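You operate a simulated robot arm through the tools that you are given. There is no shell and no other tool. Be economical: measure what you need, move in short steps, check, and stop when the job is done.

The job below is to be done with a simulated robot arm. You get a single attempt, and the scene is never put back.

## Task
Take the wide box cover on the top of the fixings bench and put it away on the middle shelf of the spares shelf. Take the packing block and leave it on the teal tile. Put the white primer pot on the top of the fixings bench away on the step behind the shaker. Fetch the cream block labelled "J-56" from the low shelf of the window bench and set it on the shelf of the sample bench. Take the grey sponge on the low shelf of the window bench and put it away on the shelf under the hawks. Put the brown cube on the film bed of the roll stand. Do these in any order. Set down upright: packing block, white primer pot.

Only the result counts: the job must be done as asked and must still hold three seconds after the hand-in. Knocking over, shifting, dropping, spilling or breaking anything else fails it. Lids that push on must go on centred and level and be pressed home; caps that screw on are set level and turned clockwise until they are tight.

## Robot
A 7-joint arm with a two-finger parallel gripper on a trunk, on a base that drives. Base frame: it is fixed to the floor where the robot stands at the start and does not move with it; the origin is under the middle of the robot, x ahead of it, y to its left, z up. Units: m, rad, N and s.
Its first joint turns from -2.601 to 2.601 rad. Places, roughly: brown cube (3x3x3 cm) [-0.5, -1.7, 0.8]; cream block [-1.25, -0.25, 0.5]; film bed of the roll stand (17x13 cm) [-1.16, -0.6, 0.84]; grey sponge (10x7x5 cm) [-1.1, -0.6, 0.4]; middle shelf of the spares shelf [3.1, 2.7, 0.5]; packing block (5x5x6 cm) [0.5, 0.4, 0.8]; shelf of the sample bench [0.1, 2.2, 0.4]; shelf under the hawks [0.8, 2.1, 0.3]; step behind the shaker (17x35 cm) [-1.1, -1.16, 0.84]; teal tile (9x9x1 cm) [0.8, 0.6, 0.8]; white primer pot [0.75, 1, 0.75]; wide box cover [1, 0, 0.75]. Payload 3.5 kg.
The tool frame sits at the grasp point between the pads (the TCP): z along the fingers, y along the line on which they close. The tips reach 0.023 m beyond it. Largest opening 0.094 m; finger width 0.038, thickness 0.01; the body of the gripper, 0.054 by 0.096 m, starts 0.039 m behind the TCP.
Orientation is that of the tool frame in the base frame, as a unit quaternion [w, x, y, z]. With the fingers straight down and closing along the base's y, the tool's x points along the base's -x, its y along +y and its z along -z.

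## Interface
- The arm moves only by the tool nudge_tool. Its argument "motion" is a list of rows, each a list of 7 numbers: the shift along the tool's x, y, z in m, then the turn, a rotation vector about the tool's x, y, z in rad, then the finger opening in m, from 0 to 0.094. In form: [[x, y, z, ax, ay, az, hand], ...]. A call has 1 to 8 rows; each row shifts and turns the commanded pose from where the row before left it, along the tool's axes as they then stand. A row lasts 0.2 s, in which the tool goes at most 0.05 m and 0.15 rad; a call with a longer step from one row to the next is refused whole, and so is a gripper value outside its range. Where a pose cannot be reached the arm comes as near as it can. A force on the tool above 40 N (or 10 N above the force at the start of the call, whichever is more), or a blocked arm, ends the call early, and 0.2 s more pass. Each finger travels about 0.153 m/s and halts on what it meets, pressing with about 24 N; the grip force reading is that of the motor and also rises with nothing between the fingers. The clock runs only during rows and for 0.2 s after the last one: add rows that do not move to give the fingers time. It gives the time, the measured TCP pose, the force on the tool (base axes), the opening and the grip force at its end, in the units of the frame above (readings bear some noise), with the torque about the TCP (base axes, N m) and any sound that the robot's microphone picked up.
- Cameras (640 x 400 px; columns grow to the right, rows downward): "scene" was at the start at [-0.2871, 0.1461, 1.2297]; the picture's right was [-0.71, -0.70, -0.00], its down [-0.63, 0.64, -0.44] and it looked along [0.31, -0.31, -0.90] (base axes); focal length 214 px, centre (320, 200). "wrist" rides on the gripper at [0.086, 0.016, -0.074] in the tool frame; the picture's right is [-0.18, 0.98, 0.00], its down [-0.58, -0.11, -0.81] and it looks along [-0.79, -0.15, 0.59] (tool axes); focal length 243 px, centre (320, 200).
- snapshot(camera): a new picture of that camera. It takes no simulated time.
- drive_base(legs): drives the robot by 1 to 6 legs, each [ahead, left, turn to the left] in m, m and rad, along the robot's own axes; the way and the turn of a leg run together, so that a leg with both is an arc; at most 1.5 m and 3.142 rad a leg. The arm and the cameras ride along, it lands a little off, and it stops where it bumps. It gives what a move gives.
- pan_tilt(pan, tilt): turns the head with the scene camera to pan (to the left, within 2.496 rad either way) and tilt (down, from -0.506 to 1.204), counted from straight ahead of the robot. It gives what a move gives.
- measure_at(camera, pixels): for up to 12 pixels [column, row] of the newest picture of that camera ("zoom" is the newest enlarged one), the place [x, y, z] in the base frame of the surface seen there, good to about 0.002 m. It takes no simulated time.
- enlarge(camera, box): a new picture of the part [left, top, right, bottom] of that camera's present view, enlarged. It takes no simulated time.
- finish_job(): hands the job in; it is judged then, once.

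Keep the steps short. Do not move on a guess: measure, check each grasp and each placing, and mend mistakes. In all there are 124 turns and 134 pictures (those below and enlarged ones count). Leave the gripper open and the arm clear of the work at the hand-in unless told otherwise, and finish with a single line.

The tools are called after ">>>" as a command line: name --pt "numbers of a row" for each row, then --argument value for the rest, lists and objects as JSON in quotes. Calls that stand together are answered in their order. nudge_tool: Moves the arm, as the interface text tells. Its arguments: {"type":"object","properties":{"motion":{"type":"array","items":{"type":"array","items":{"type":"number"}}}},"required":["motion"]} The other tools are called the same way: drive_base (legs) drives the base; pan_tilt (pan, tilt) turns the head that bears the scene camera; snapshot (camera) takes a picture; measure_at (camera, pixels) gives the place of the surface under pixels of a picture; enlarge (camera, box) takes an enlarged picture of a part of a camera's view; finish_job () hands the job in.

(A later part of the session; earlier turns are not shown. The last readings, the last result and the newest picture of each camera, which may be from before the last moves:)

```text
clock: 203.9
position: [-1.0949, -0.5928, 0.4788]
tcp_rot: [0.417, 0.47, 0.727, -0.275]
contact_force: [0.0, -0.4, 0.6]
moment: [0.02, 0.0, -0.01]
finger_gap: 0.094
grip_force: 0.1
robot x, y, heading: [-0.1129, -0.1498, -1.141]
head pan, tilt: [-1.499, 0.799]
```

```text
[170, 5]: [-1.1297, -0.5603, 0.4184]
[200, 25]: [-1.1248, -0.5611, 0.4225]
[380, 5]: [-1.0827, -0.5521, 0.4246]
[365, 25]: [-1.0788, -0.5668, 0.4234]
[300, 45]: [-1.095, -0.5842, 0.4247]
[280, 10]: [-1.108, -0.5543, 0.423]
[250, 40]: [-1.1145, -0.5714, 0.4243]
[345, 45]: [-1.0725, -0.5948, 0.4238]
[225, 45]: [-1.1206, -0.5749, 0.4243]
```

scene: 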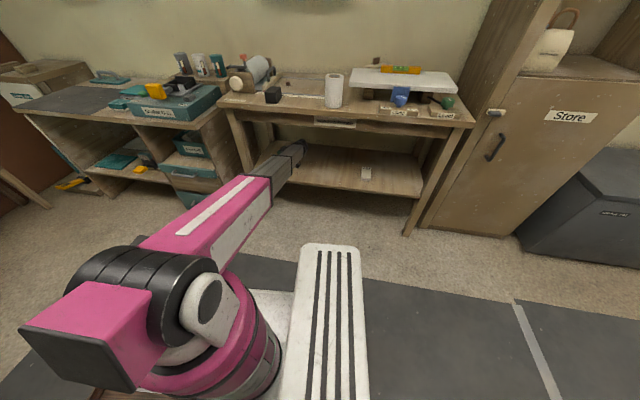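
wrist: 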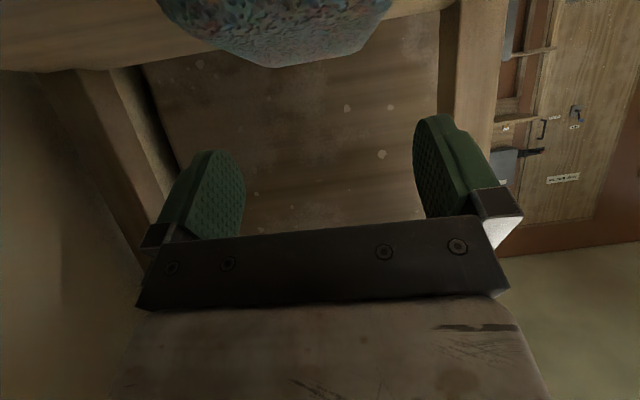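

Centred to ~3 mm. Descend 0.066 and close.

>>> nudge_tool --pt "0.0285 0 0.0165 0 0 0 0.094" --pt "0.0285 0 0.0165 0 0 0 0.094" --pt "0 0 0 0 0 0 0.07" --pt "0 0 0 0 0 0 0.05" --pt "0 0 0 0 0 0 0.05"

>>> snapshot --camera "wrist"

```text
clock: 204.4
position: [-1.0953, -0.5938, 0.4429]
tcp_rot: [0.417, 0.471, 0.727, -0.275]
contact_force: [2.5, 0.7, 15.8]
moment: [1.82, 0.48, -0.36]
finger_gap: 0.0943
grip_force: 0.0
robot x, y, heading: [-0.1087, -0.1469, -1.138]
head pan, tilt: [-1.499, 0.799]
stopped in row 2: the force on the tool passed its limit at 56 N (the readings are from after the stop); the commanded pose is now the measured one
```

```text
37 pictures are left
```

wrist: 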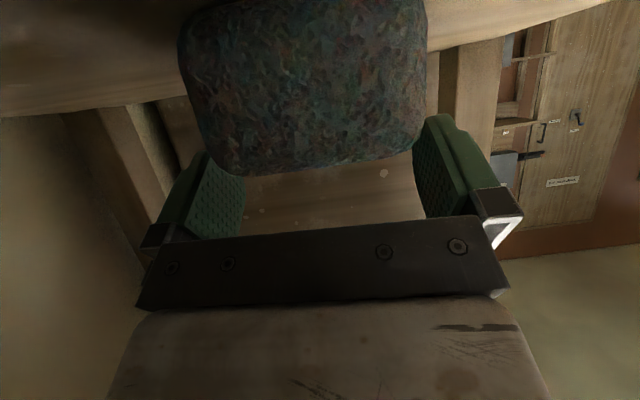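

The camera housing touched the shelf (hand too flat). Lift, go back to 45°, shift slightly toward the near end, and re-check.

>>> nudge_tool --pt "-0.026 0 -0.015 0 0 0 0.094" --pt "-0.026 0 -0.015 0 0 0 0.094" --pt "0 0 0 0 0.13 0 0.094" --pt "0 0 0 0 0.13 0 0.094" --pt "0.0085 0 -0.0085 0 0 0 0.094"

>>> snapshot --camera "wrist"

>>> measure_at --camera "wrist" --pixels '[[200, 20], [230, 40], [370, 20], [350, 40], [280, 20], [300, 50], [250, 50], [250, 10], [320, 5]]'

```text
clock: 205.6
position: [-1.0987, -0.5817, 0.4999]
tcp_rot: [0.319, 0.502, 0.776, -0.211]
contact_force: [-0.4, -0.2, -0.1]
moment: [-0.01, -0.02, 0.0]
finger_gap: 0.094
grip_force: 0.1
robot x, y, heading: [-0.1056, -0.1494, -1.135]
head pan, tilt: [-1.499, 0.799]
```

```text
36 pictures are left
```

wrist: 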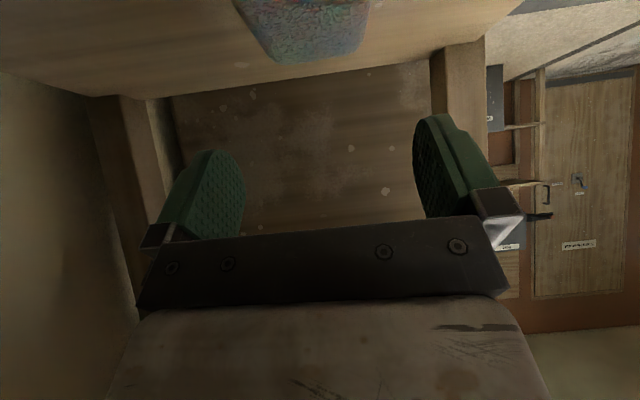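

```text
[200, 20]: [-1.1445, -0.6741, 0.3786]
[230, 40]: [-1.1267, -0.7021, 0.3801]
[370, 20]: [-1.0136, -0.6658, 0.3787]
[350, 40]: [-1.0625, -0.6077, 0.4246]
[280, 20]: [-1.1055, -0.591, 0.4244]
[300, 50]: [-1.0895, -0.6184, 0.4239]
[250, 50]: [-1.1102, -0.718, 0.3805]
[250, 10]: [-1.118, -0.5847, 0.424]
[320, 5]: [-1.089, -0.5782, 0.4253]
```

Sponge unmoved; hand centred. Descend 0.08 and close.

>>> nudge_tool --pt "0.029 0 0.029 0 0 0 0.094" --pt "0.019 0 0.019 0 0 0 0.094" --pt "0.0095 0 0.0095 0 0 0 0.094" --pt "0 0 0 0 0 0 0.07" --pt "0 0 0 0 0 0 0.05" --pt "0 0 0 0 0 0 0.05"

>>> snapshot --camera "wrist"

```text
clock: 207.0
position: [-1.0999, -0.5806, 0.4197]
tcp_rot: [0.319, 0.503, 0.775, -0.211]
contact_force: [0.0, 0.5, -0.6]
moment: [0.03, -0.01, -0.03]
finger_gap: 0.0645
grip_force: 24.2
robot x, y, heading: [-0.1074, -0.1501, -1.138]
head pan, tilt: [-1.499, 0.799]
```

```text
35 pictures are left
```

wrist: 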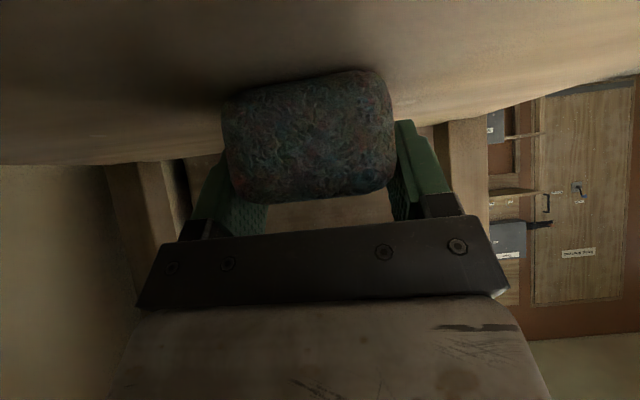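

Sponge gripped (0.0645). Lift 0.05, drive out 0.3, and pull the arm in.

>>> nudge_tool --pt "-0.02 0 -0.02 0 0 0 0.05" --pt "-0.02 0 -0.02 0 0 0 0.05"

>>> drive_base --legs '[[0, 0.28, -0.05]]'

>>> nudge_tool --pt "0 0.045 0 0 0 0 0.05" --pt "0 0.045 0 0 0 0 0.05" --pt "0 0.045 0 0 0 0 0.05" --pt "0 0.045 0 0 0 0 0.05" --pt "0 0.045 0 0 0 0 0.05" --pt "0 0.045 0 0 0 0 0.05"

>>> snapshot --camera "wrist"

```text
clock: 207.6
position: [-1.0982, -0.5805, 0.4762]
tcp_rot: [0.32, 0.502, 0.775, -0.212]
contact_force: [-0.2, -0.5, 0.1]
moment: [0.0, -0.01, -0.03]
finger_gap: 0.0648
grip_force: 24.4
robot x, y, heading: [-0.1078, -0.1516, -1.137]
head pan, tilt: [-1.499, 0.799]
```

```text
clock: 209.5
position: [-0.864, -0.4191, 0.4758]
tcp_rot: [0.314, 0.521, 0.763, -0.219]
contact_force: [-0.2, -0.1, -0.7]
moment: [-0.01, -0.03, 0.04]
finger_gap: 0.0646
grip_force: 24.0
robot x, y, heading: [0.144, -0.0372, -1.188]
head pan, tilt: [-1.499, 0.799]
```

```text
clock: 210.9
position: [-0.616, -0.3244, 0.4754]
tcp_rot: [0.314, 0.521, 0.763, -0.22]
contact_force: [0.4, 0.0, -0.8]
moment: [0.04, 0.02, 0.0]
finger_gap: 0.0643
grip_force: 23.8
robot x, y, heading: [0.1441, -0.0357, -1.185]
head pan, tilt: [-1.499, 0.799]
```

```text
34 pictures are left
```

wrist: 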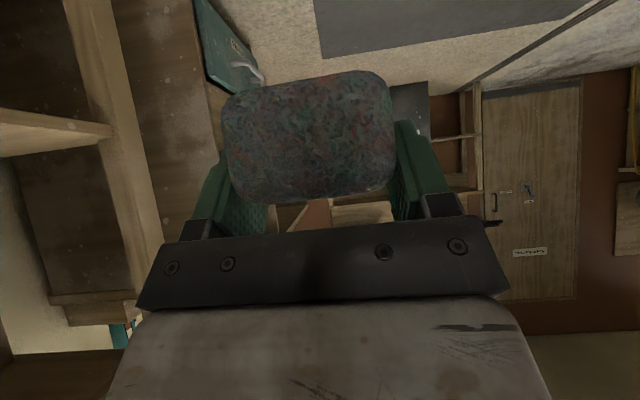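

Look left-ahead to check the way round the end of the fixings bench.

>>> pan_tilt --pan 0.9 --tilt 0.6

>>> snapshot --camera "scene"

>>> measure_at --camera "scene" --pixels '[[200, 300], [300, 300], [250, 200], [350, 200], [450, 200], [300, 150], [400, 150], [250, 150], [500, 250], [400, 270], [150, 200], [350, 250]]'

```text
clock: 213.1
position: [-0.6167, -0.3246, 0.475]
tcp_rot: [0.314, 0.522, 0.762, -0.22]
contact_force: [-0.1, -0.1, 0.3]
moment: [0.0, 0.0, 0.02]
finger_gap: 0.0645
grip_force: 24.3
robot x, y, heading: [0.1476, -0.04, -1.183]
head pan, tilt: [0.901, 0.6]
```

```text
33 pictures are left
```

scene: 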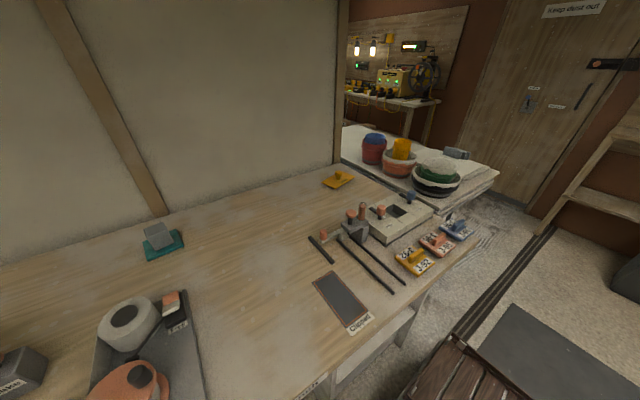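

```text
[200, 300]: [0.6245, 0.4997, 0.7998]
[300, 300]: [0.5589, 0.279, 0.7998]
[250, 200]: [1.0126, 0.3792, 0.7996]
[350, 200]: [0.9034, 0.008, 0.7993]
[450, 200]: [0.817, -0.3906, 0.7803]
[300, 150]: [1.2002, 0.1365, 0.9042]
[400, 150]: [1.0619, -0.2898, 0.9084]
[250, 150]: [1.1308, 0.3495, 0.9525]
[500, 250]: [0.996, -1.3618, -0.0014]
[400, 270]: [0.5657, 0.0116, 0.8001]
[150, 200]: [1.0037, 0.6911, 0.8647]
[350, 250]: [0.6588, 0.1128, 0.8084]
```

>>> measure_at --camera "scene" --pixels '[[495, 178], [470, 165], [455, 205], [400, 130], [350, 128], [420, 115], [435, 100], [500, 205], [380, 100], [345, 115], [560, 160]]'

>>> drive_base --legs '[[0.95, 0, -0.06]]'

>>> pan_tilt --pan 1.7 --tilt 0.4

>>> snapshot --camera "scene"

```text
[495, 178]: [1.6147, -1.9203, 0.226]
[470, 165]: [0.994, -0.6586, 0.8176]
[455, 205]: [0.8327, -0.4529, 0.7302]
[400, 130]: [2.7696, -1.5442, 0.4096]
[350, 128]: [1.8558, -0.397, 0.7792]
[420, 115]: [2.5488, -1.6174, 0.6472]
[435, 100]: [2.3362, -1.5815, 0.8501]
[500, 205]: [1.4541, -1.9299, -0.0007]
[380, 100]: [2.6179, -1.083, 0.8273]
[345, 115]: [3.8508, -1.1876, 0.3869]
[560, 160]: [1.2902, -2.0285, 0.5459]
```

```text
clock: 218.1
position: [-0.3072, -1.1585, 0.4759]
tcp_rot: [0.307, 0.546, 0.745, -0.23]
contact_force: [0.5, -0.3, -0.7]
moment: [-0.02, -0.03, -0.04]
finger_gap: 0.0644
grip_force: 23.7
robot x, y, heading: [0.4701, -0.9257, -1.253]
head pan, tilt: [0.901, 0.6]
```

```text
clock: 219.2
position: [-0.3069, -1.1593, 0.4752]
tcp_rot: [0.307, 0.547, 0.745, -0.23]
contact_force: [-0.5, -0.5, -0.3]
moment: [0.0, -0.01, 0.02]
finger_gap: 0.0647
grip_force: 24.0
robot x, y, heading: [0.4699, -0.9243, -1.253]
head pan, tilt: [1.7, 0.4]
```

```text
32 pictures are left
```

scene: 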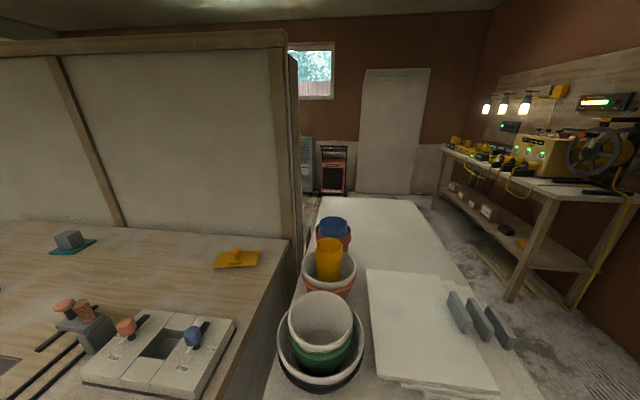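

Measure the board table's near/far edges and the aisle beyond.

>>> measure_at --camera "scene" --pixels '[[495, 380], [520, 370], [465, 270], [430, 205], [320, 200], [500, 300], [600, 340], [470, 215], [555, 255], [340, 190]]'

>>> drive_base --legs '[[0.1, 0.2, 0], [0.33, 0.03, 0]]'

```text
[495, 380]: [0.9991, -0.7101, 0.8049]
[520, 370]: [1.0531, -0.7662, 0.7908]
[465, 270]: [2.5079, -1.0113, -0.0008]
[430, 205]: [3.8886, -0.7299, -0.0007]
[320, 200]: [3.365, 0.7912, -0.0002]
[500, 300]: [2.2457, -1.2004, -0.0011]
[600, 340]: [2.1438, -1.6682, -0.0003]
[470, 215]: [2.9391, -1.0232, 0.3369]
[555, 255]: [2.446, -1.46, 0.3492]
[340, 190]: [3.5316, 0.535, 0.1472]
```

```text
clock: 222.7
position: [0.0388, -1.4932, 0.4743]
tcp_rot: [0.307, 0.548, 0.743, -0.231]
contact_force: [0.3, 0.0, -0.3]
moment: [-0.01, 0.01, -0.02]
finger_gap: 0.0642
grip_force: 23.7
robot x, y, heading: [0.8176, -1.2636, -1.256]
head pan, tilt: [1.7, 0.4]
```

Edge ahead of me leaves just enough gap. Ease ahead 0.09 then drive left 1.5.

>>> drive_base --legs '[[0.09, 0, 0], [0, 1.45, 0]]'

>>> pan_tilt --pan 2.45 --tilt 0.45

>>> snapshot --camera "scene"

```text
clock: 228.9
position: [1.0935, -1.1684, 0.4757]
tcp_rot: [0.3, 0.57, 0.726, -0.24]
contact_force: [-0.9, 0.1, -0.4]
moment: [0.03, 0.0, 0.01]
finger_gap: 0.0646
grip_force: 23.9
robot x, y, heading: [1.8831, -0.9829, -1.312]
head pan, tilt: [1.7, 0.4]
stopped in leg 2: the robot was blocked; the commanded pose is now the measured one
```

```text
clock: 230.0
position: [1.0925, -1.169, 0.4769]
tcp_rot: [0.299, 0.57, 0.726, -0.24]
contact_force: [-0.2, 0.1, -0.8]
moment: [0.05, -0.03, 0.0]
finger_gap: 0.0644
grip_force: 23.6
robot x, y, heading: [1.8843, -0.9858, -1.321]
head pan, tilt: [2.45, 0.45]
```

```text
31 pictures are left
```

scene: 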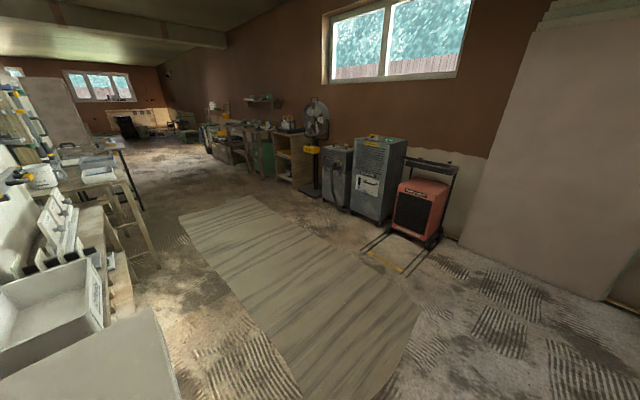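

Blocked at the front-left, likely the charging bench leg. Measure the table end and the aisle floor.

>>> measure_at --camera "scene" --pixels '[[165, 320], [185, 380], [130, 290], [150, 255], [105, 265], [130, 200], [60, 215], [320, 300], [250, 350], [110, 330], [95, 160], [270, 175]]'

>>> enlarge --camera "scene" --box '[0, 60, 240, 210]'

```text
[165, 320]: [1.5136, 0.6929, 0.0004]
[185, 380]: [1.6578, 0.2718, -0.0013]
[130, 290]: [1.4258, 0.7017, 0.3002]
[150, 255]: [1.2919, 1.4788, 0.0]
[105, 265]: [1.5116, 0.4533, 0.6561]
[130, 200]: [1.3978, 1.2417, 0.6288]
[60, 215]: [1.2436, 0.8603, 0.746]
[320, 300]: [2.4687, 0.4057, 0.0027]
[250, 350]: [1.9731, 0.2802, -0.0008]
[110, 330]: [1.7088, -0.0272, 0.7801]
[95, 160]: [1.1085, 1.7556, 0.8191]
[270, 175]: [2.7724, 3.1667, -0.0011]
```

```text
2.67 times, centred on (120, 135) of scene
```

zoom: 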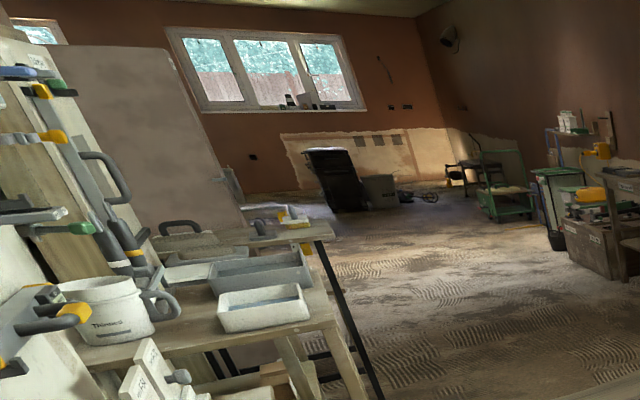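

Look down at the front-left corner to see what blocks.

>>> pan_tilt --pan 0.8 --tilt 0.95

>>> snapshot --camera "scene"

>>> measure_at --camera "scene" --pixels '[[320, 200], [350, 260], [280, 220], [400, 250], [300, 300], [250, 180], [200, 300], [340, 150], [240, 250], [420, 180]]'

```text
clock: 231.7
position: [1.0913, -1.1692, 0.4743]
tcp_rot: [0.299, 0.57, 0.726, -0.24]
contact_force: [0.4, -0.7, -0.4]
moment: [0.02, -0.01, 0.03]
finger_gap: 0.0641
grip_force: 24.1
robot x, y, heading: [1.8855, -0.9827, -1.315]
head pan, tilt: [0.799, 0.949]
```

```text
29 pictures are left
```

scene: 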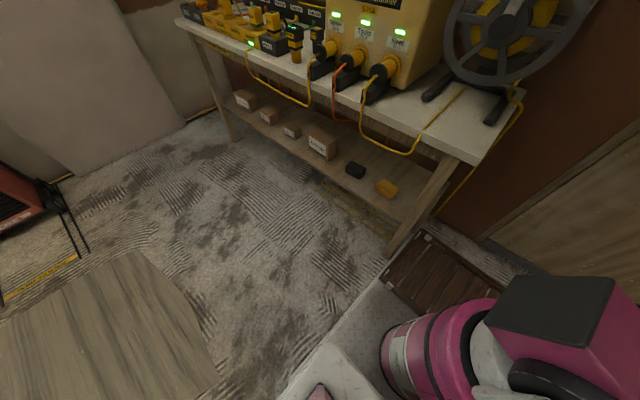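

```text
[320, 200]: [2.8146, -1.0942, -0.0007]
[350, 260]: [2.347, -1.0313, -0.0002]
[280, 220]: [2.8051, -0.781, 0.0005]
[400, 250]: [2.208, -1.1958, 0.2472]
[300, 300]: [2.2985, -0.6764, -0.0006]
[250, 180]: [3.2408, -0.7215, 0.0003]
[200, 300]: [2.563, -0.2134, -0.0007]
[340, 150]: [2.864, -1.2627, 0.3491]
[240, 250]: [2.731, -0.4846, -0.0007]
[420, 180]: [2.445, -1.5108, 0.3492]
```

The charging bench leg at (2.21,-1.20) blocks the front. I'll raise the arm above the table items, back off, turn the base clockwise and pass tail-first through the gap.

>>> drive_base --legs '[[0, -0.28, 0.06], [0.07, 0, 0]]'

>>> nudge_tool --pt "-0.031 0 -0.031 0 0 0 0.05" --pt "-0.031 0 -0.031 0 0 0 0.05" --pt "-0.031 0 -0.031 0 0 0 0.05" --pt "-0.031 0 -0.031 0 0 0 0.05" --pt "-0.031 0 -0.031 0 0 0 0.05" --pt "-0.031 0 -0.031 0 0 0 0.05" --pt "-0.031 0 -0.031 0 0 0 0.05" --pt "-0.031 0 -0.031 0 0 0 0.05"

>>> nudge_tool --pt "-0.031 0 -0.031 0 0 0 0.05" --pt "-0.031 0 -0.031 0 0 0 0.05" --pt "-0.031 0 -0.031 0 0 0 0.05" --pt "-0.031 0 -0.031 0 0 0 0.05" --pt "-0.031 0 -0.031 0 0 0 0.05"

```text
clock: 234.2
position: [0.8522, -1.3552, 0.4749]
tcp_rot: [0.305, 0.551, 0.741, -0.232]
contact_force: [0.0, -0.7, -0.3]
moment: [0.02, 0.01, 0.0]
finger_gap: 0.0644
grip_force: 24.2
robot x, y, heading: [1.6349, -1.1325, -1.266]
head pan, tilt: [0.799, 0.949]
```

```text
clock: 236.0
position: [0.8539, -1.3517, 0.8261]
tcp_rot: [0.305, 0.551, 0.741, -0.232]
contact_force: [-0.1, 0.0, -0.5]
moment: [0.01, 0.0, -0.02]
finger_gap: 0.0645
grip_force: 23.8
robot x, y, heading: [1.6366, -1.13, -1.263]
head pan, tilt: [0.799, 0.949]
```

```text
clock: 237.2
position: [0.8527, -1.3485, 1.045]
tcp_rot: [0.305, 0.551, 0.741, -0.232]
contact_force: [-0.2, -0.6, -0.8]
moment: [0.01, 0.0, -0.05]
finger_gap: 0.0644
grip_force: 24.0
robot x, y, heading: [1.6364, -1.128, -1.268]
head pan, tilt: [0.799, 0.949]
```

Now turn clockwise 1.56, shift slightly, and back through along +u.

>>> drive_base --legs '[[0, 0, -1.56]]'

>>> drive_base --legs '[[0, -0.13, 0], [-1.1, 0, 0]]'

```text
clock: 241.5
position: [1.4138, -0.3479, 1.0442]
tcp_rot: [0.053, 0.914, 0.135, -0.38]
contact_force: [-0.6, 0.8, -0.8]
moment: [0.03, 0.0, -0.01]
finger_gap: 0.0645
grip_force: 24.2
robot x, y, heading: [1.6326, -1.1271, -2.834]
head pan, tilt: [0.799, 0.949]
```

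```text
clock: 247.9
position: [2.407, 0.1018, 1.0458]
tcp_rot: [0.053, 0.913, 0.136, -0.38]
contact_force: [-0.1, 0.0, -0.1]
moment: [0.01, 0.03, -0.01]
finger_gap: 0.0643
grip_force: 23.9
robot x, y, heading: [2.6332, -0.6788, -2.837]
head pan, tilt: [0.799, 0.949]
```

Clear of the gap. Move along the far aisle (+v), then turn so the arm faces the hawks bench, and look.

>>> drive_base --legs '[[0, -1.5, 0], [0, -0.6, 0], [0, 0, 1.56]]'

>>> pan_tilt --pan -2.0 --tilt 0.6

>>> snapshot --camera "scene"

```text
clock: 262.1
position: [1.2268, 1.0951, 1.0442]
tcp_rot: [0.306, 0.551, 0.741, -0.232]
contact_force: [0.5, -0.5, -0.3]
moment: [0.01, -0.02, -0.01]
finger_gap: 0.0647
grip_force: 24.0
robot x, y, heading: [2.0063, 1.3151, -1.26]
head pan, tilt: [0.799, 0.949]
```

```text
clock: 264.6
position: [1.2275, 1.0942, 1.045]
tcp_rot: [0.306, 0.55, 0.742, -0.231]
contact_force: [0.3, -0.7, -0.2]
moment: [0.01, -0.02, 0.0]
finger_gap: 0.0644
grip_force: 23.8
robot x, y, heading: [2.0041, 1.3173, -1.262]
head pan, tilt: [-2.0, 0.6]
```

```text
28 pictures are left
```

scene: 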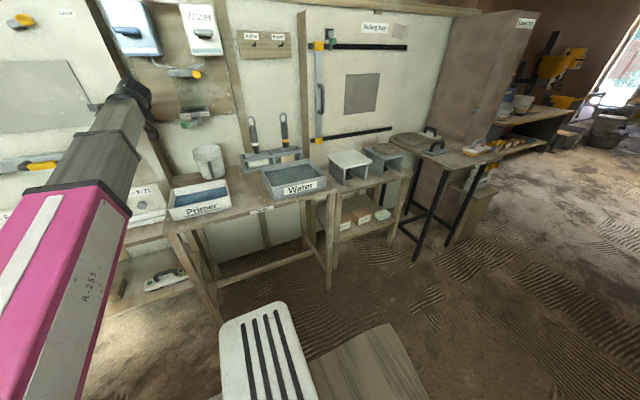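

The shelf under the two hawks is around (360,215), with small items on it. Zoom and measure.

>>> enlarge --camera "scene" --box '[310, 130, 430, 260]'

>>> measure_at --camera "scene" --pixels '[[345, 215], [360, 220], [380, 212], [350, 235], [370, 230], [355, 205], [330, 290], [395, 235], [345, 195], [390, 185], [340, 235]]'

```text
3.08 times, centred on (370, 195) of scene
```

zoom: 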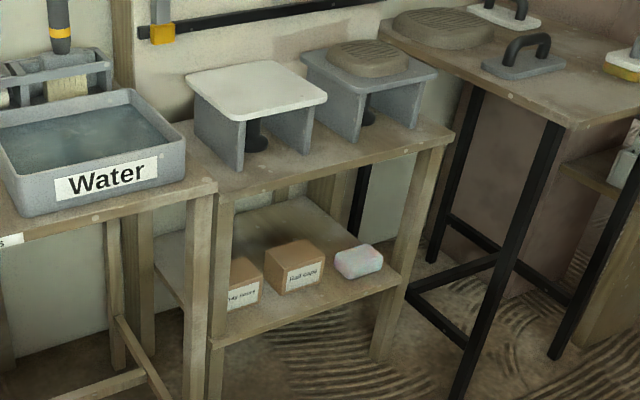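

```text
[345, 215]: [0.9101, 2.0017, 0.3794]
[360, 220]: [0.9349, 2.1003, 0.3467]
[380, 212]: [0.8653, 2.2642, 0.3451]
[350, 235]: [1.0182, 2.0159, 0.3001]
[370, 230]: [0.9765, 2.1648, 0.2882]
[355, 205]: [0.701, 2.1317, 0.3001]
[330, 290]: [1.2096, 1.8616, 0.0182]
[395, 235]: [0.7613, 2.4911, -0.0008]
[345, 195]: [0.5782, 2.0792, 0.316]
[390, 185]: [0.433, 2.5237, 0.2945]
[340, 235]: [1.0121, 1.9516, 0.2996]
```

Measure item fronts, shelf edge and free gaps.

>>> measure_at --camera "zoom" --pixels '[[245, 308], [290, 295], [325, 285], [350, 282], [380, 272], [300, 312], [250, 330], [345, 300], [390, 283], [330, 245], [290, 220], [195, 255]]'

>>> measure_at --camera "zoom" --pixels '[[375, 255], [335, 262], [360, 245], [300, 242], [270, 250], [240, 260], [440, 140], [240, 185], [395, 300], [215, 300], [345, 225], [210, 225]]'

```text
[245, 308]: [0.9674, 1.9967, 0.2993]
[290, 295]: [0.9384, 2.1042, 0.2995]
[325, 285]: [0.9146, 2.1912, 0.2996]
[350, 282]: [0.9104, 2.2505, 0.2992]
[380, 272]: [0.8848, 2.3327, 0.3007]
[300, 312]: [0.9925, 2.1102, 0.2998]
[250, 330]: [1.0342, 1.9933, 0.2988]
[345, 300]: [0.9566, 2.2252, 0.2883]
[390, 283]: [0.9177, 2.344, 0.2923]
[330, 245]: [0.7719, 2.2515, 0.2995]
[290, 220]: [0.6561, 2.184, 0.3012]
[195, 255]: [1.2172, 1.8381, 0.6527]
```

```text
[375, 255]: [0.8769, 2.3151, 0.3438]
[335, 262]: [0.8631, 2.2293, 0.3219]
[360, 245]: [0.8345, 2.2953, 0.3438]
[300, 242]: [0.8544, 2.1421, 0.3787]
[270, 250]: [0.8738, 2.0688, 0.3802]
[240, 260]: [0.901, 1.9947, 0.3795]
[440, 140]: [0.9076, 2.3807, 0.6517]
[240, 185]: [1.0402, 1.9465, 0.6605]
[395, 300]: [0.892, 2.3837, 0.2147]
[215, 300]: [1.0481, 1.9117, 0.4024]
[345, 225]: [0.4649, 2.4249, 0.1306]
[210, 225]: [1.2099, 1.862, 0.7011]
```

Hawks-stand shelf: z 0.30, front edge u≈1.607, boxes and a soap along the front; free space lies behind the low soap (top 0.345). I'll approach over the soap with the hand pointing straight in. Drive to it, then yaw back while descending.

>>> drive_base --legs '[[-1.24, 0.28, 0.012]]'

>>> nudge_tool --pt "0.031 0 0.031 0.1 0 0.1 0.05" --pt "0.031 0 0.031 0.1 0 0.1 0.05" --pt "0.031 0 0.031 0.1 0 0.1 0.05" --pt "0.031 0 0.031 0.1 0 0.1 0.05" --pt "0.031 0 0.031 0.1 0 0.1 0.05" --pt "0.031 0 0.031 0.1 0 0.1 0.05" --pt "0.031 0 0.031 0.1 0 0.1 0.05" --pt "0.031 0 0.031 0.1 0 0.1 0.05"

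>>> nudge_tool --pt "0.031 0 0.031 0.1 0 0.1 0.05" --pt "0.031 0 0.031 0.1 0 0.1 0.05" --pt "0.031 0 0.031 0.1 0 0.1 0.05" --pt "0.031 0 0.031 0 0 0 0.05" --pt "0.031 0 0.031 0 0 0 0.05"

>>> snapshot --camera "wrist"

```text
clock: 270.9
position: [1.1118, 2.318, 1.0444]
tcp_rot: [0.31, 0.537, 0.751, -0.226]
contact_force: [0.6, 0.1, 0.1]
moment: [0.01, -0.04, 0.01]
finger_gap: 0.0643
grip_force: 23.9
robot x, y, heading: [1.8832, 2.567, -1.228]
head pan, tilt: [-2.0, 0.6]
```

```text
clock: 272.7
position: [1.1107, 2.3136, 0.692]
tcp_rot: [0.143, 0.856, 0.343, -0.359]
contact_force: [-0.5, 0.4, -0.3]
moment: [0.0, 0.01, -0.03]
finger_gap: 0.0645
grip_force: 24.3
robot x, y, heading: [1.8854, 2.5671, -1.229]
head pan, tilt: [-2.0, 0.6]
```

```text
clock: 273.9
position: [1.1081, 2.315, 0.4754]
tcp_rot: [0.067, 0.909, 0.157, -0.381]
contact_force: [0.7, 0.5, 0.3]
moment: [-0.03, -0.01, -0.04]
finger_gap: 0.0643
grip_force: 23.8
robot x, y, heading: [1.8836, 2.5658, -1.231]
head pan, tilt: [-2.0, 0.6]
```

```text
26 pictures are left
```

wrist: 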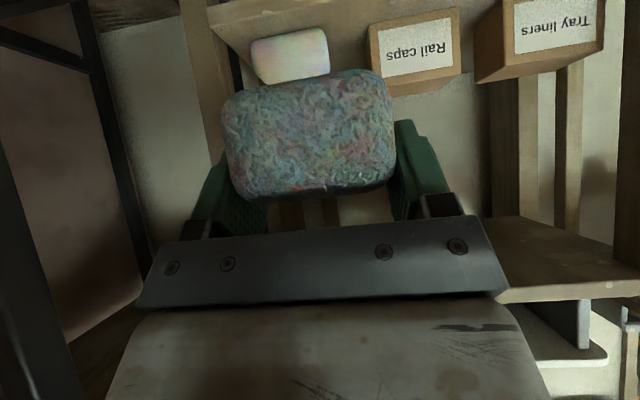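

Measure soap, right leg, and the top edge of the stand.

>>> measure_at --camera "wrist" --pixels '[[228, 50], [205, 80], [260, 50], [322, 40], [290, 60], [380, 60], [560, 235], [600, 295], [520, 295], [550, 310], [235, 95]]'

```text
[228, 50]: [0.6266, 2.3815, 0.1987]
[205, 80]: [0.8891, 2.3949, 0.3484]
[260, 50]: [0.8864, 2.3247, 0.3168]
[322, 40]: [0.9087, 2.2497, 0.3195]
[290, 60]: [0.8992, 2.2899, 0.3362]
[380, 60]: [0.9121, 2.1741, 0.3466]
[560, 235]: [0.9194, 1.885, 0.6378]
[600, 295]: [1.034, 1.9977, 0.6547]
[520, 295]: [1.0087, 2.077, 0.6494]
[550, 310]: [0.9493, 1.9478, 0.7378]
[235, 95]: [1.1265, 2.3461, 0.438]
```

Underside ≈ 0.635, right leg at v≈1.98, box edge v≈1.785. Go in at v≈1.885, z 0.402.

>>> nudge_tool --pt "-0.006 -0.012 0.0407 0 0 0 0.05" --pt "-0.006 -0.012 0.0407 0 0 0 0.05" --pt "-0.006 -0.012 0.0407 0 0 0 0.05"

>>> snapshot --camera "wrist"

```text
clock: 274.7
position: [1.0042, 2.3149, 0.4023]
tcp_rot: [0.067, 0.909, 0.155, -0.38]
contact_force: [-0.5, 0.2, -1.0]
moment: [0.01, -0.01, 0.04]
finger_gap: 0.0646
grip_force: 23.9
robot x, y, heading: [1.8842, 2.5656, -1.229]
head pan, tilt: [-2.0, 0.6]
```

```text
25 pictures are left
```

wrist: 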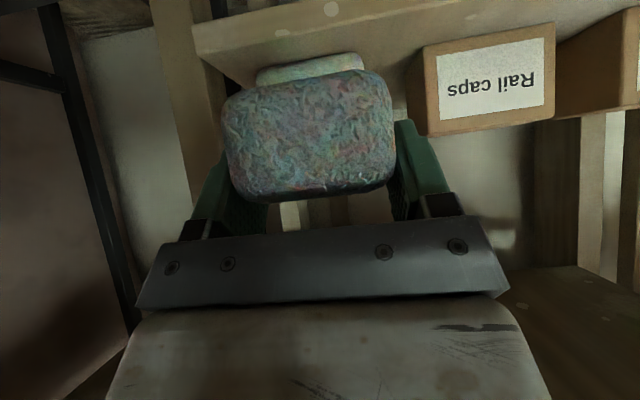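

Aligned over the soap lane. Drive in 0.25.

>>> drive_base --legs '[[0, -0.24, 0]]'

>>> snapshot --camera "wrist"

```text
clock: 276.5
position: [0.7794, 2.2335, 0.4012]
tcp_rot: [0.066, 0.909, 0.156, -0.379]
contact_force: [-0.2, 0.4, 0.3]
moment: [-0.01, 0.02, 0.0]
finger_gap: 0.0645
grip_force: 23.7
robot x, y, heading: [1.6558, 2.4888, -1.226]
head pan, tilt: [-2.0, 0.6]
```

```text
24 pictures are left
```

wrist: 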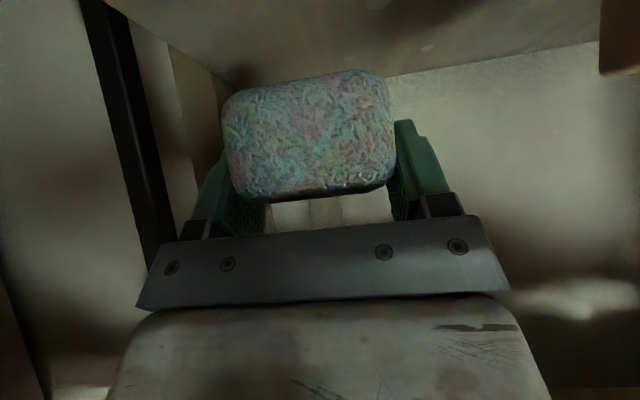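

Lower only where the camera housing clears the soap: go in a bit more, then slide down along the tool axis onto the shelf.

>>> nudge_tool --pt "-0.012 0 0.0234 0 0 0 0.05" --pt "-0.012 0 0.0234 0 0 0 0.05" --pt "0 0 0.02 0 0 0 0.05" --pt "0 0 0.02 0 0 0 0.05" --pt "0 0 0.014 0 0 0 0.05"

>>> snapshot --camera "wrist"

```text
clock: 277.5
position: [0.7088, 2.2088, 0.37]
tcp_rot: [0.068, 0.909, 0.155, -0.381]
contact_force: [-1.8, -0.5, 31.3]
moment: [1.04, -4.12, -0.02]
finger_gap: 0.0644
grip_force: 24.3
robot x, y, heading: [1.6563, 2.4868, -1.224]
head pan, tilt: [-2.0, 0.6]
stopped in row 4: the force on the tool passed its limit at 50 N (the readings are from after the stop); the commanded pose is now the measured one
```

```text
23 pictures are left
```

wrist: 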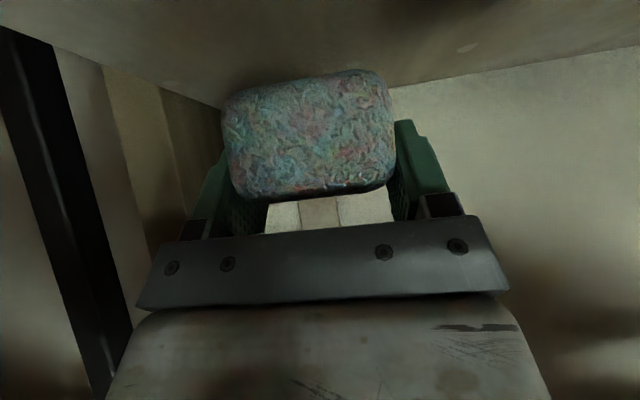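

The moment reading shows the camera housing rests on the back of the soap (offset 0.13 m). I lift off slightly; the sponge is level only 3 cm above clear shelf, well behind the soap, so I release it there.

>>> nudge_tool --pt "-0.003 0 -0.003 0 0 0 0.05" --pt "0 0 0 0 0 0 0.094" --pt "0 0 0 0 0 0 0.094" --pt "0 0 0 0 0 0 0.094"

>>> snapshot --camera "wrist"

```text
clock: 278.5
position: [0.7099, 2.2095, 0.3714]
tcp_rot: [0.069, 0.908, 0.156, -0.382]
contact_force: [-0.2, -0.4, 13.3]
moment: [0.5, -1.8, 0.02]
finger_gap: 0.094
grip_force: 0.1
robot x, y, heading: [1.6584, 2.4914, -1.228]
head pan, tilt: [-2.0, 0.6]
```

```text
22 pictures are left
```

wrist: 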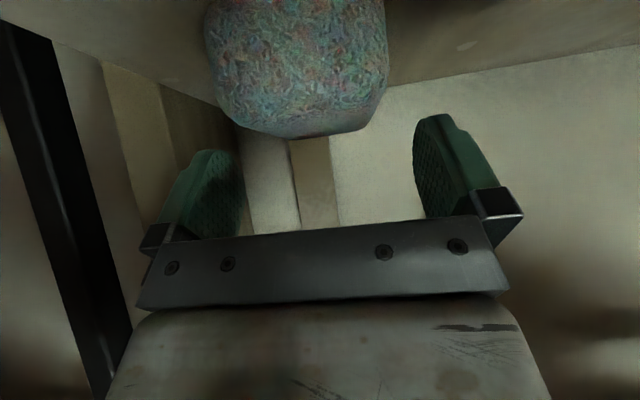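

Sponge lies on the shelf. Lift a little off the soap, then back out.

>>> nudge_tool --pt "-0.0075 0 -0.0075 0 0 0 0.094" --pt "0.004 0 -0.03 0 0 0 0.094" --pt "0.007 0 -0.02 0 0 0 0.094"

>>> drive_base --legs '[[0, 0.45, 0]]'

>>> snapshot --camera "wrist"

```text
clock: 279.3
position: [0.7496, 2.2256, 0.4103]
tcp_rot: [0.068, 0.909, 0.155, -0.382]
contact_force: [1.0, 0.1, 0.0]
moment: [0.0, 0.01, 0.03]
finger_gap: 0.0937
grip_force: 0.1
robot x, y, heading: [1.6572, 2.4865, -1.23]
head pan, tilt: [-2.0, 0.6]
```

```text
clock: 282.0
position: [1.1771, 2.3833, 0.4096]
tcp_rot: [0.067, 0.909, 0.152, -0.381]
contact_force: [0.0, 0.2, -0.3]
moment: [-0.02, 0.02, -0.02]
finger_gap: 0.094
grip_force: 0.0
robot x, y, heading: [2.0887, 2.6379, -1.233]
head pan, tilt: [-2.0, 0.6]
```

```text
21 pictures are left
```

wrist: 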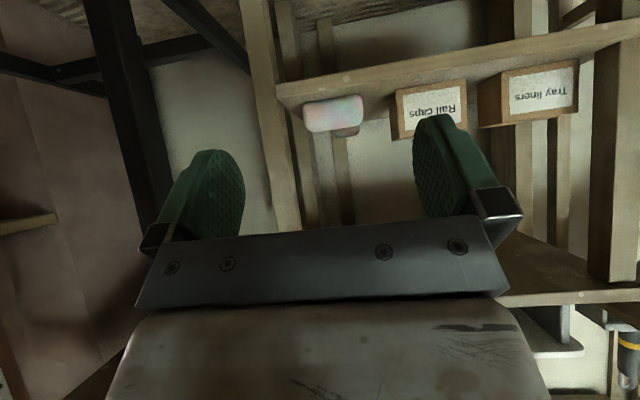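

Check the soap didn't shift and the sponge rests behind it.

>>> enlarge --camera "wrist" --box '[270, 70, 430, 170]'

>>> measure_at --camera "zoom" --pixels '[[150, 160], [365, 120], [250, 150], [140, 170], [370, 190], [310, 250], [340, 245], [145, 200], [365, 150]]'

```text
4.00 times, centred on (350, 120) of wrist
```

zoom: 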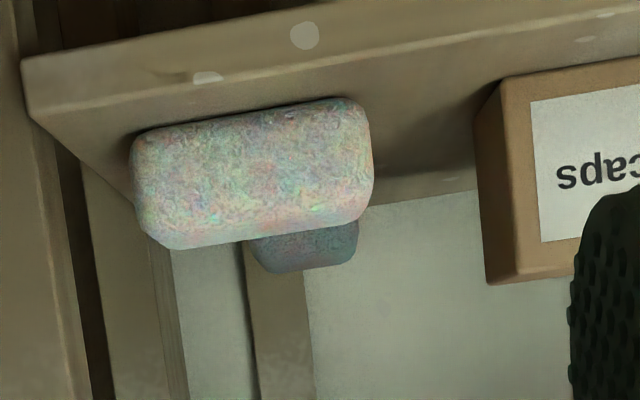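

```text
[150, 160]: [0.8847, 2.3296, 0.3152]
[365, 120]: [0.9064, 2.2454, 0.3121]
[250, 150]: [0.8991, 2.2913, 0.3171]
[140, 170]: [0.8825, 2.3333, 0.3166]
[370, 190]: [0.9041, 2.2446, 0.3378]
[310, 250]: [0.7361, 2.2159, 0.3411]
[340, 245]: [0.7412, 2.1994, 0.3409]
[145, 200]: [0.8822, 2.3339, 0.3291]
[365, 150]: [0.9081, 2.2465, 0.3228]
```

Both fine. While here, scout the spares shelf on the opposite side.

>>> pan_tilt --pan 1.7 --tilt 0.6

>>> snapshot --camera "scene"

>>> measure_at --camera "scene" --pixels '[[320, 200], [320, 250], [320, 300], [280, 220], [360, 220], [250, 200], [400, 200], [320, 150]]'

```text
clock: 285.1
position: [1.1766, 2.3816, 0.41]
tcp_rot: [0.066, 0.909, 0.152, -0.382]
contact_force: [-0.2, 0.8, 0.6]
moment: [-0.01, -0.01, -0.02]
finger_gap: 0.0941
grip_force: 0.0
robot x, y, heading: [2.085, 2.6403, -1.232]
head pan, tilt: [1.7, 0.6]
```

```text
19 pictures are left
```

scene: 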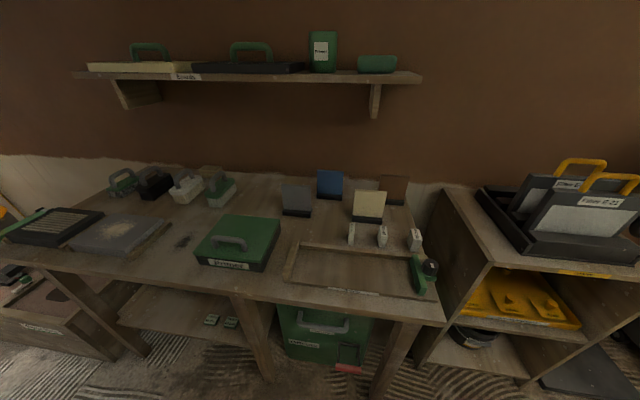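

```text
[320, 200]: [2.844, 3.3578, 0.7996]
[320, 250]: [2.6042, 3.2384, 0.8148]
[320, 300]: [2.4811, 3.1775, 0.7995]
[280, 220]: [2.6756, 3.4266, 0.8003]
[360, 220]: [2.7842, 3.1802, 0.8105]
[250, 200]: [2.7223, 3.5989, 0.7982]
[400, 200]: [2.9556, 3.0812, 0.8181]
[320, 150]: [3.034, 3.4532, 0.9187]
```

The unit at right is likely the spares shelf; zoom.

>>> enlarge --camera "scene" --box '[410, 170, 640, 390]'

>>> pan_tilt --pan 1.15 --tilt 0.65

>>> snapshot --camera "scene"

```text
1.82 times, centred on (525, 280) of scene
```

zoom: 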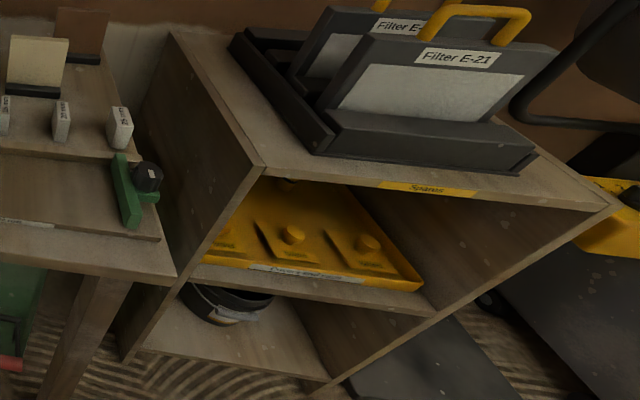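

```text
clock: 286.1
position: [1.1779, 2.3822, 0.4116]
tcp_rot: [0.067, 0.909, 0.153, -0.382]
contact_force: [1.3, 0.5, 0.6]
moment: [-0.02, 0.01, -0.03]
finger_gap: 0.0939
grip_force: 0.0
robot x, y, heading: [2.085, 2.6359, -1.233]
head pan, tilt: [1.15, 0.649]
```

```text
17 pictures are left
```

scene: 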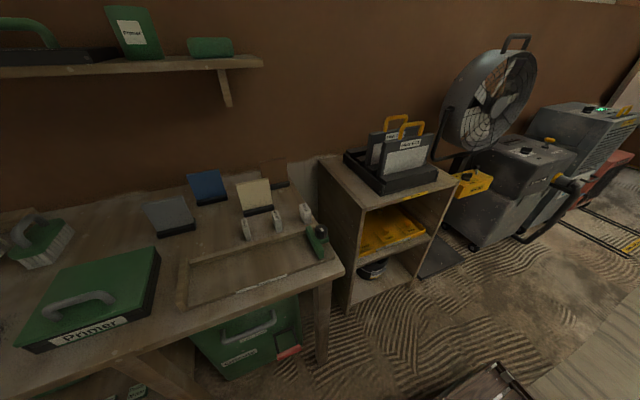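

>>> enlarge --camera "scene" --box '[330, 180, 458, 290]'

>>> measure_at --camera "zoom" --pixels '[[170, 200], [300, 150], [420, 180], [450, 170], [180, 260], [440, 190], [250, 170], [330, 200], [420, 140], [560, 60], [170, 110], [420, 205]]'

```text
3.64 times, centred on (394, 235) of scene
```

zoom: 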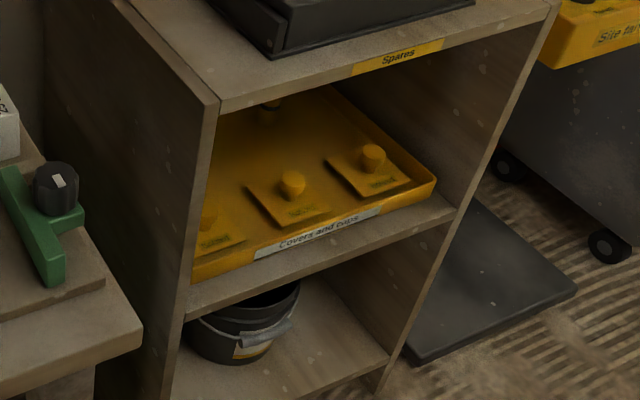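

```text
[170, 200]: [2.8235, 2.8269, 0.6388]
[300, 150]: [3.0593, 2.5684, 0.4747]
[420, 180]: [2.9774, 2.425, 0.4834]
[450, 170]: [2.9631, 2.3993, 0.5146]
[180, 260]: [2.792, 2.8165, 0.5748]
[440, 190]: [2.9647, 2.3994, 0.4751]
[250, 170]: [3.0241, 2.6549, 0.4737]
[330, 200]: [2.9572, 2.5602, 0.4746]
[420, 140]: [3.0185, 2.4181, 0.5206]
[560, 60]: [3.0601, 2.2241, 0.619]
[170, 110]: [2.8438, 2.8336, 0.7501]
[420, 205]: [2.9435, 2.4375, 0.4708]
```

The middle shelf holds a "Covers and caps" tray with three covers in front, free space behind. To place there the camera should be on top of the hand, so I try rolling the hand 180° while raising the arm (clear of benches).

>>> drive_base --legs '[[0.3, 0.12, 0]]'

>>> nudge_tool --pt "-0.0318 0 -0.0318 0 0 -0.15 0.094" --pt "-0.0314 -0.0048 -0.0318 0 0 -0.15 0.094" --pt "-0.0304 -0.0094 -0.0318 0 0 -0.15 0.094" --pt "-0.0286 -0.0138 -0.0318 0 0 -0.15 0.094" --pt "-0.0262 -0.018 -0.0318 0 0 -0.15 0.094" --pt "-0.0233 -0.0217 -0.0318 0 0 -0.15 0.094" --pt "-0.0198 -0.0249 -0.0318 0 0 -0.15 0.094" --pt "-0.0158 -0.0276 -0.0318 0 0 -0.15 0.094"

>>> nudge_tool --pt "-0.0115 -0.0296 -0.0318 0 0 -0.15 0.094" --pt "-0.007 -0.031 -0.0318 0 0 -0.15 0.094" --pt "-0.0022 -0.0317 -0.0318 0 0 -0.15 0.094" --pt "0.0025 -0.0317 -0.0318 0 0 -0.15 0.094" --pt "0.0072 -0.031 -0.0318 0 0 -0.15 0.094" --pt "0.0118 -0.0295 -0.0318 0 0 -0.15 0.094" --pt "0 0 0 0 0 -0.15 0.094" --pt "0 0 0 0 0 -0.15 0.094"

>>> nudge_tool --pt "0 0 0 0 0 -0.15 0.094" --pt "0 0 0 0 0 -0.15 0.094" --pt "0 0 0 0 0 -0.15 0.094" --pt "0 0 0 0 0 -0.15 0.094" --pt "0 0 0 0 0 -0.14 0.094"

```text
clock: 288.2
position: [1.3952, 2.14, 0.4097]
tcp_rot: [0.067, 0.909, 0.152, -0.382]
contact_force: [0.1, -0.1, -0.6]
moment: [0.03, 0.01, 0.05]
finger_gap: 0.0938
grip_force: 0.1
robot x, y, heading: [2.3069, 2.3917, -1.236]
head pan, tilt: [1.15, 0.649]
```

```text
clock: 290.0
position: [1.3973, 2.1435, 0.7731]
tcp_rot: [-0.161, 0.664, 0.64, -0.352]
contact_force: [0.2, -0.4, 0.0]
moment: [-0.01, 0.01, -0.01]
finger_gap: 0.094
grip_force: 0.1
robot x, y, heading: [2.3011, 2.3942, -1.232]
head pan, tilt: [1.15, 0.649]
```

```text
clock: 291.8
position: [1.3991, 2.1445, 1.0422]
tcp_rot: [-0.332, 0.188, 0.903, -0.2]
contact_force: [0.6, 0.4, 0.4]
moment: [-0.02, -0.01, -0.03]
finger_gap: 0.094
grip_force: 0.1
robot x, y, heading: [2.3057, 2.3932, -1.236]
head pan, tilt: [1.15, 0.649]
```

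```text
clock: 293.0
position: [1.4058, 2.1293, 1.0403]
tcp_rot: [-0.381, -0.106, 0.915, -0.076]
contact_force: [1.0, -0.1, 0.5]
moment: [-0.01, 0.01, 0.0]
finger_gap: 0.0941
grip_force: 0.0
out of reach, approached as far as the arm can: row 5
robot x, y, heading: [2.3043, 2.3915, -1.239]
head pan, tilt: [1.15, 0.649]
```

Roll reached within ~0.06 rad — good enough. Pull the arm in 0.15, then drive round to the fixings bench.

>>> nudge_tool --pt "-0.0353 0 -0.0353 0 0 0 0.094" --pt "-0.0353 0 -0.0353 0 0 0 0.094" --pt "-0.0353 0 -0.0353 0 0 0 0.094"

>>> drive_base --legs '[[0, 0, -1.585], [0.35, 1.5, 0], [0, 1.5, 0]]'

```text
clock: 293.8
position: [1.5498, 2.1672, 1.0373]
tcp_rot: [-0.381, -0.104, 0.916, -0.075]
contact_force: [-0.5, 0.6, 0.5]
moment: [0.02, -0.01, 0.0]
finger_gap: 0.0943
grip_force: 0.1
robot x, y, heading: [2.3022, 2.3922, -1.231]
head pan, tilt: [1.15, 0.649]
```

```text
refused: leg 2 is longer than a leg can be; nothing moved
```

>>> drive_base --legs '[[0, 0, -1.585], [0.35, 0, 0], [0, 1.5, 0], [0, 1.5, 0]]'

```text
clock: 313.7
position: [2.8009, 0.2613, 1.0367]
tcp_rot: [-0.328, 0.551, 0.74, 0.204]
contact_force: [-0.6, 0.1, 0.1]
moment: [-0.02, 0.0, -0.02]
finger_gap: 0.094
grip_force: 0.0
robot x, y, heading: [3.0749, -0.4793, -2.744]
head pan, tilt: [1.15, 0.649]
```

>>> drive_base --legs '[[0, 0.03, -0.08], [1.3, 0, 0], [1.25, 0, 0]]'

```text
clock: 326.5
position: [0.4483, -0.6006, 1.0366]
tcp_rot: [-0.326, 0.561, 0.731, 0.209]
contact_force: [-0.5, -0.4, 0.7]
moment: [-0.02, 0.0, 0.02]
finger_gap: 0.0937
grip_force: 0.0
robot x, y, heading: [0.6949, -1.3503, -2.768]
head pan, tilt: [1.15, 0.649]
```

Shift away from the bin, turn the arm toward the fixings bench, and come alongside the cover.

>>> drive_base --legs '[[0.24, -0.3, 0], [0, 0, -1.62], [0.85, 0, 0]]'

>>> pan_tilt --pan -1.5 --tilt 0.6

>>> snapshot --camera "scene"

```text
clock: 337.0
position: [0.862, -0.1275, 1.0365]
tcp_rot: [-0.072, 0.917, 0.095, 0.381]
contact_force: [-0.3, -0.2, -0.4]
moment: [-0.01, -0.04, -0.02]
finger_gap: 0.094
grip_force: 0.0
robot x, y, heading: [0.1021, -0.3387, 1.891]
head pan, tilt: [1.15, 0.649]
```

```text
clock: 339.4
position: [0.8626, -0.1271, 1.0363]
tcp_rot: [-0.072, 0.917, 0.095, 0.381]
contact_force: [0.4, 0.3, 1.1]
moment: [-0.01, 0.03, 0.01]
finger_gap: 0.0938
grip_force: 0.0
robot x, y, heading: [0.1018, -0.3381, 1.89]
head pan, tilt: [-1.499, 0.6]
```

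```text
15 pictures are left
```

scene: 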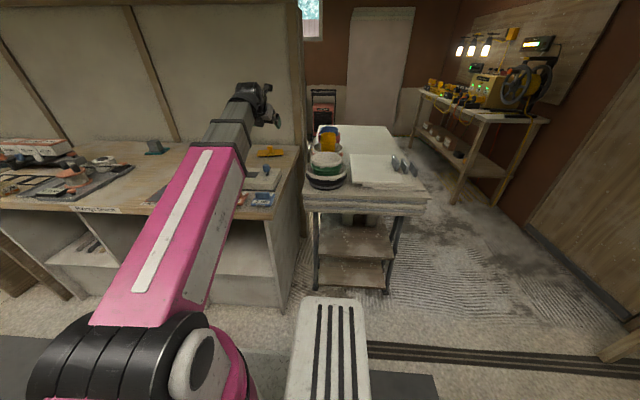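

Cover is visible at (270,152). Zoom and measure.

>>> enlarge --camera "scene" --box '[246, 135, 294, 170]'

>>> measure_at --camera "zoom" --pixels '[[150, 228], [320, 190], [500, 225], [340, 275], [320, 160], [320, 180], [250, 230], [420, 230], [320, 140], [270, 200]]'

```text
11.43 times, centred on (270, 152) of scene
```

zoom: 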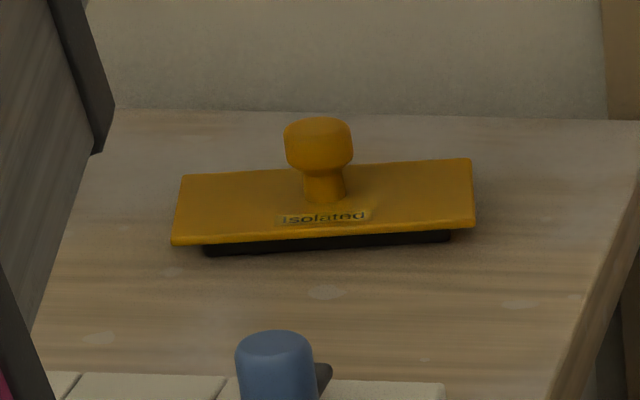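

```text
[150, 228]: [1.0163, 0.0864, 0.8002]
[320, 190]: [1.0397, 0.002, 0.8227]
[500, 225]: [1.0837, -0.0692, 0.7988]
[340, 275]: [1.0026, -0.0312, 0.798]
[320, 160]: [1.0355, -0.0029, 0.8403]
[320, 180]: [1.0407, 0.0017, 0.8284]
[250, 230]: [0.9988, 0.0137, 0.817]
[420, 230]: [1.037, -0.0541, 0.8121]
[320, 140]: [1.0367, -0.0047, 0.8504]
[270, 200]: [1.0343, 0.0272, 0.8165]
```

Knob head centre ≈ (1.049,0.007), z 0.83–0.856; plate top 0.817. Check heights of things between me and the cover.

>>> measure_at --camera "scene" --pixels '[[266, 165], [266, 171], [258, 172], [272, 175], [252, 172], [262, 185], [270, 190], [255, 195], [262, 178]]'

>>> measure_at --camera "zoom" --pixels '[[275, 335], [275, 370], [320, 120], [318, 118], [180, 180], [175, 238], [470, 163], [472, 222], [330, 380]]'

```text
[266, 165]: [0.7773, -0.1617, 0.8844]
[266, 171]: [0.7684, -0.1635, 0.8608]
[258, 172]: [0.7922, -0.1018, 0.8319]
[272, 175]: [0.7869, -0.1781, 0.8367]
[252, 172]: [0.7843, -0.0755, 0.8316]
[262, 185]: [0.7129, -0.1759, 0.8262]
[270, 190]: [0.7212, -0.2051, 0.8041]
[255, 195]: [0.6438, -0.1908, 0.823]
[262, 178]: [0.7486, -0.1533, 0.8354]
```

```text
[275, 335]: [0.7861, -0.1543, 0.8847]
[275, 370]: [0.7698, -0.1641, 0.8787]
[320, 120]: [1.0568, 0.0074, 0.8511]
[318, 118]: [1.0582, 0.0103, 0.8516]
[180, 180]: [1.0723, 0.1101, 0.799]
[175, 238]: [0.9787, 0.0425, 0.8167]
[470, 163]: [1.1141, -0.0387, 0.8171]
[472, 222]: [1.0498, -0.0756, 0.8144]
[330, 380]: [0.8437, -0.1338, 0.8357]
```

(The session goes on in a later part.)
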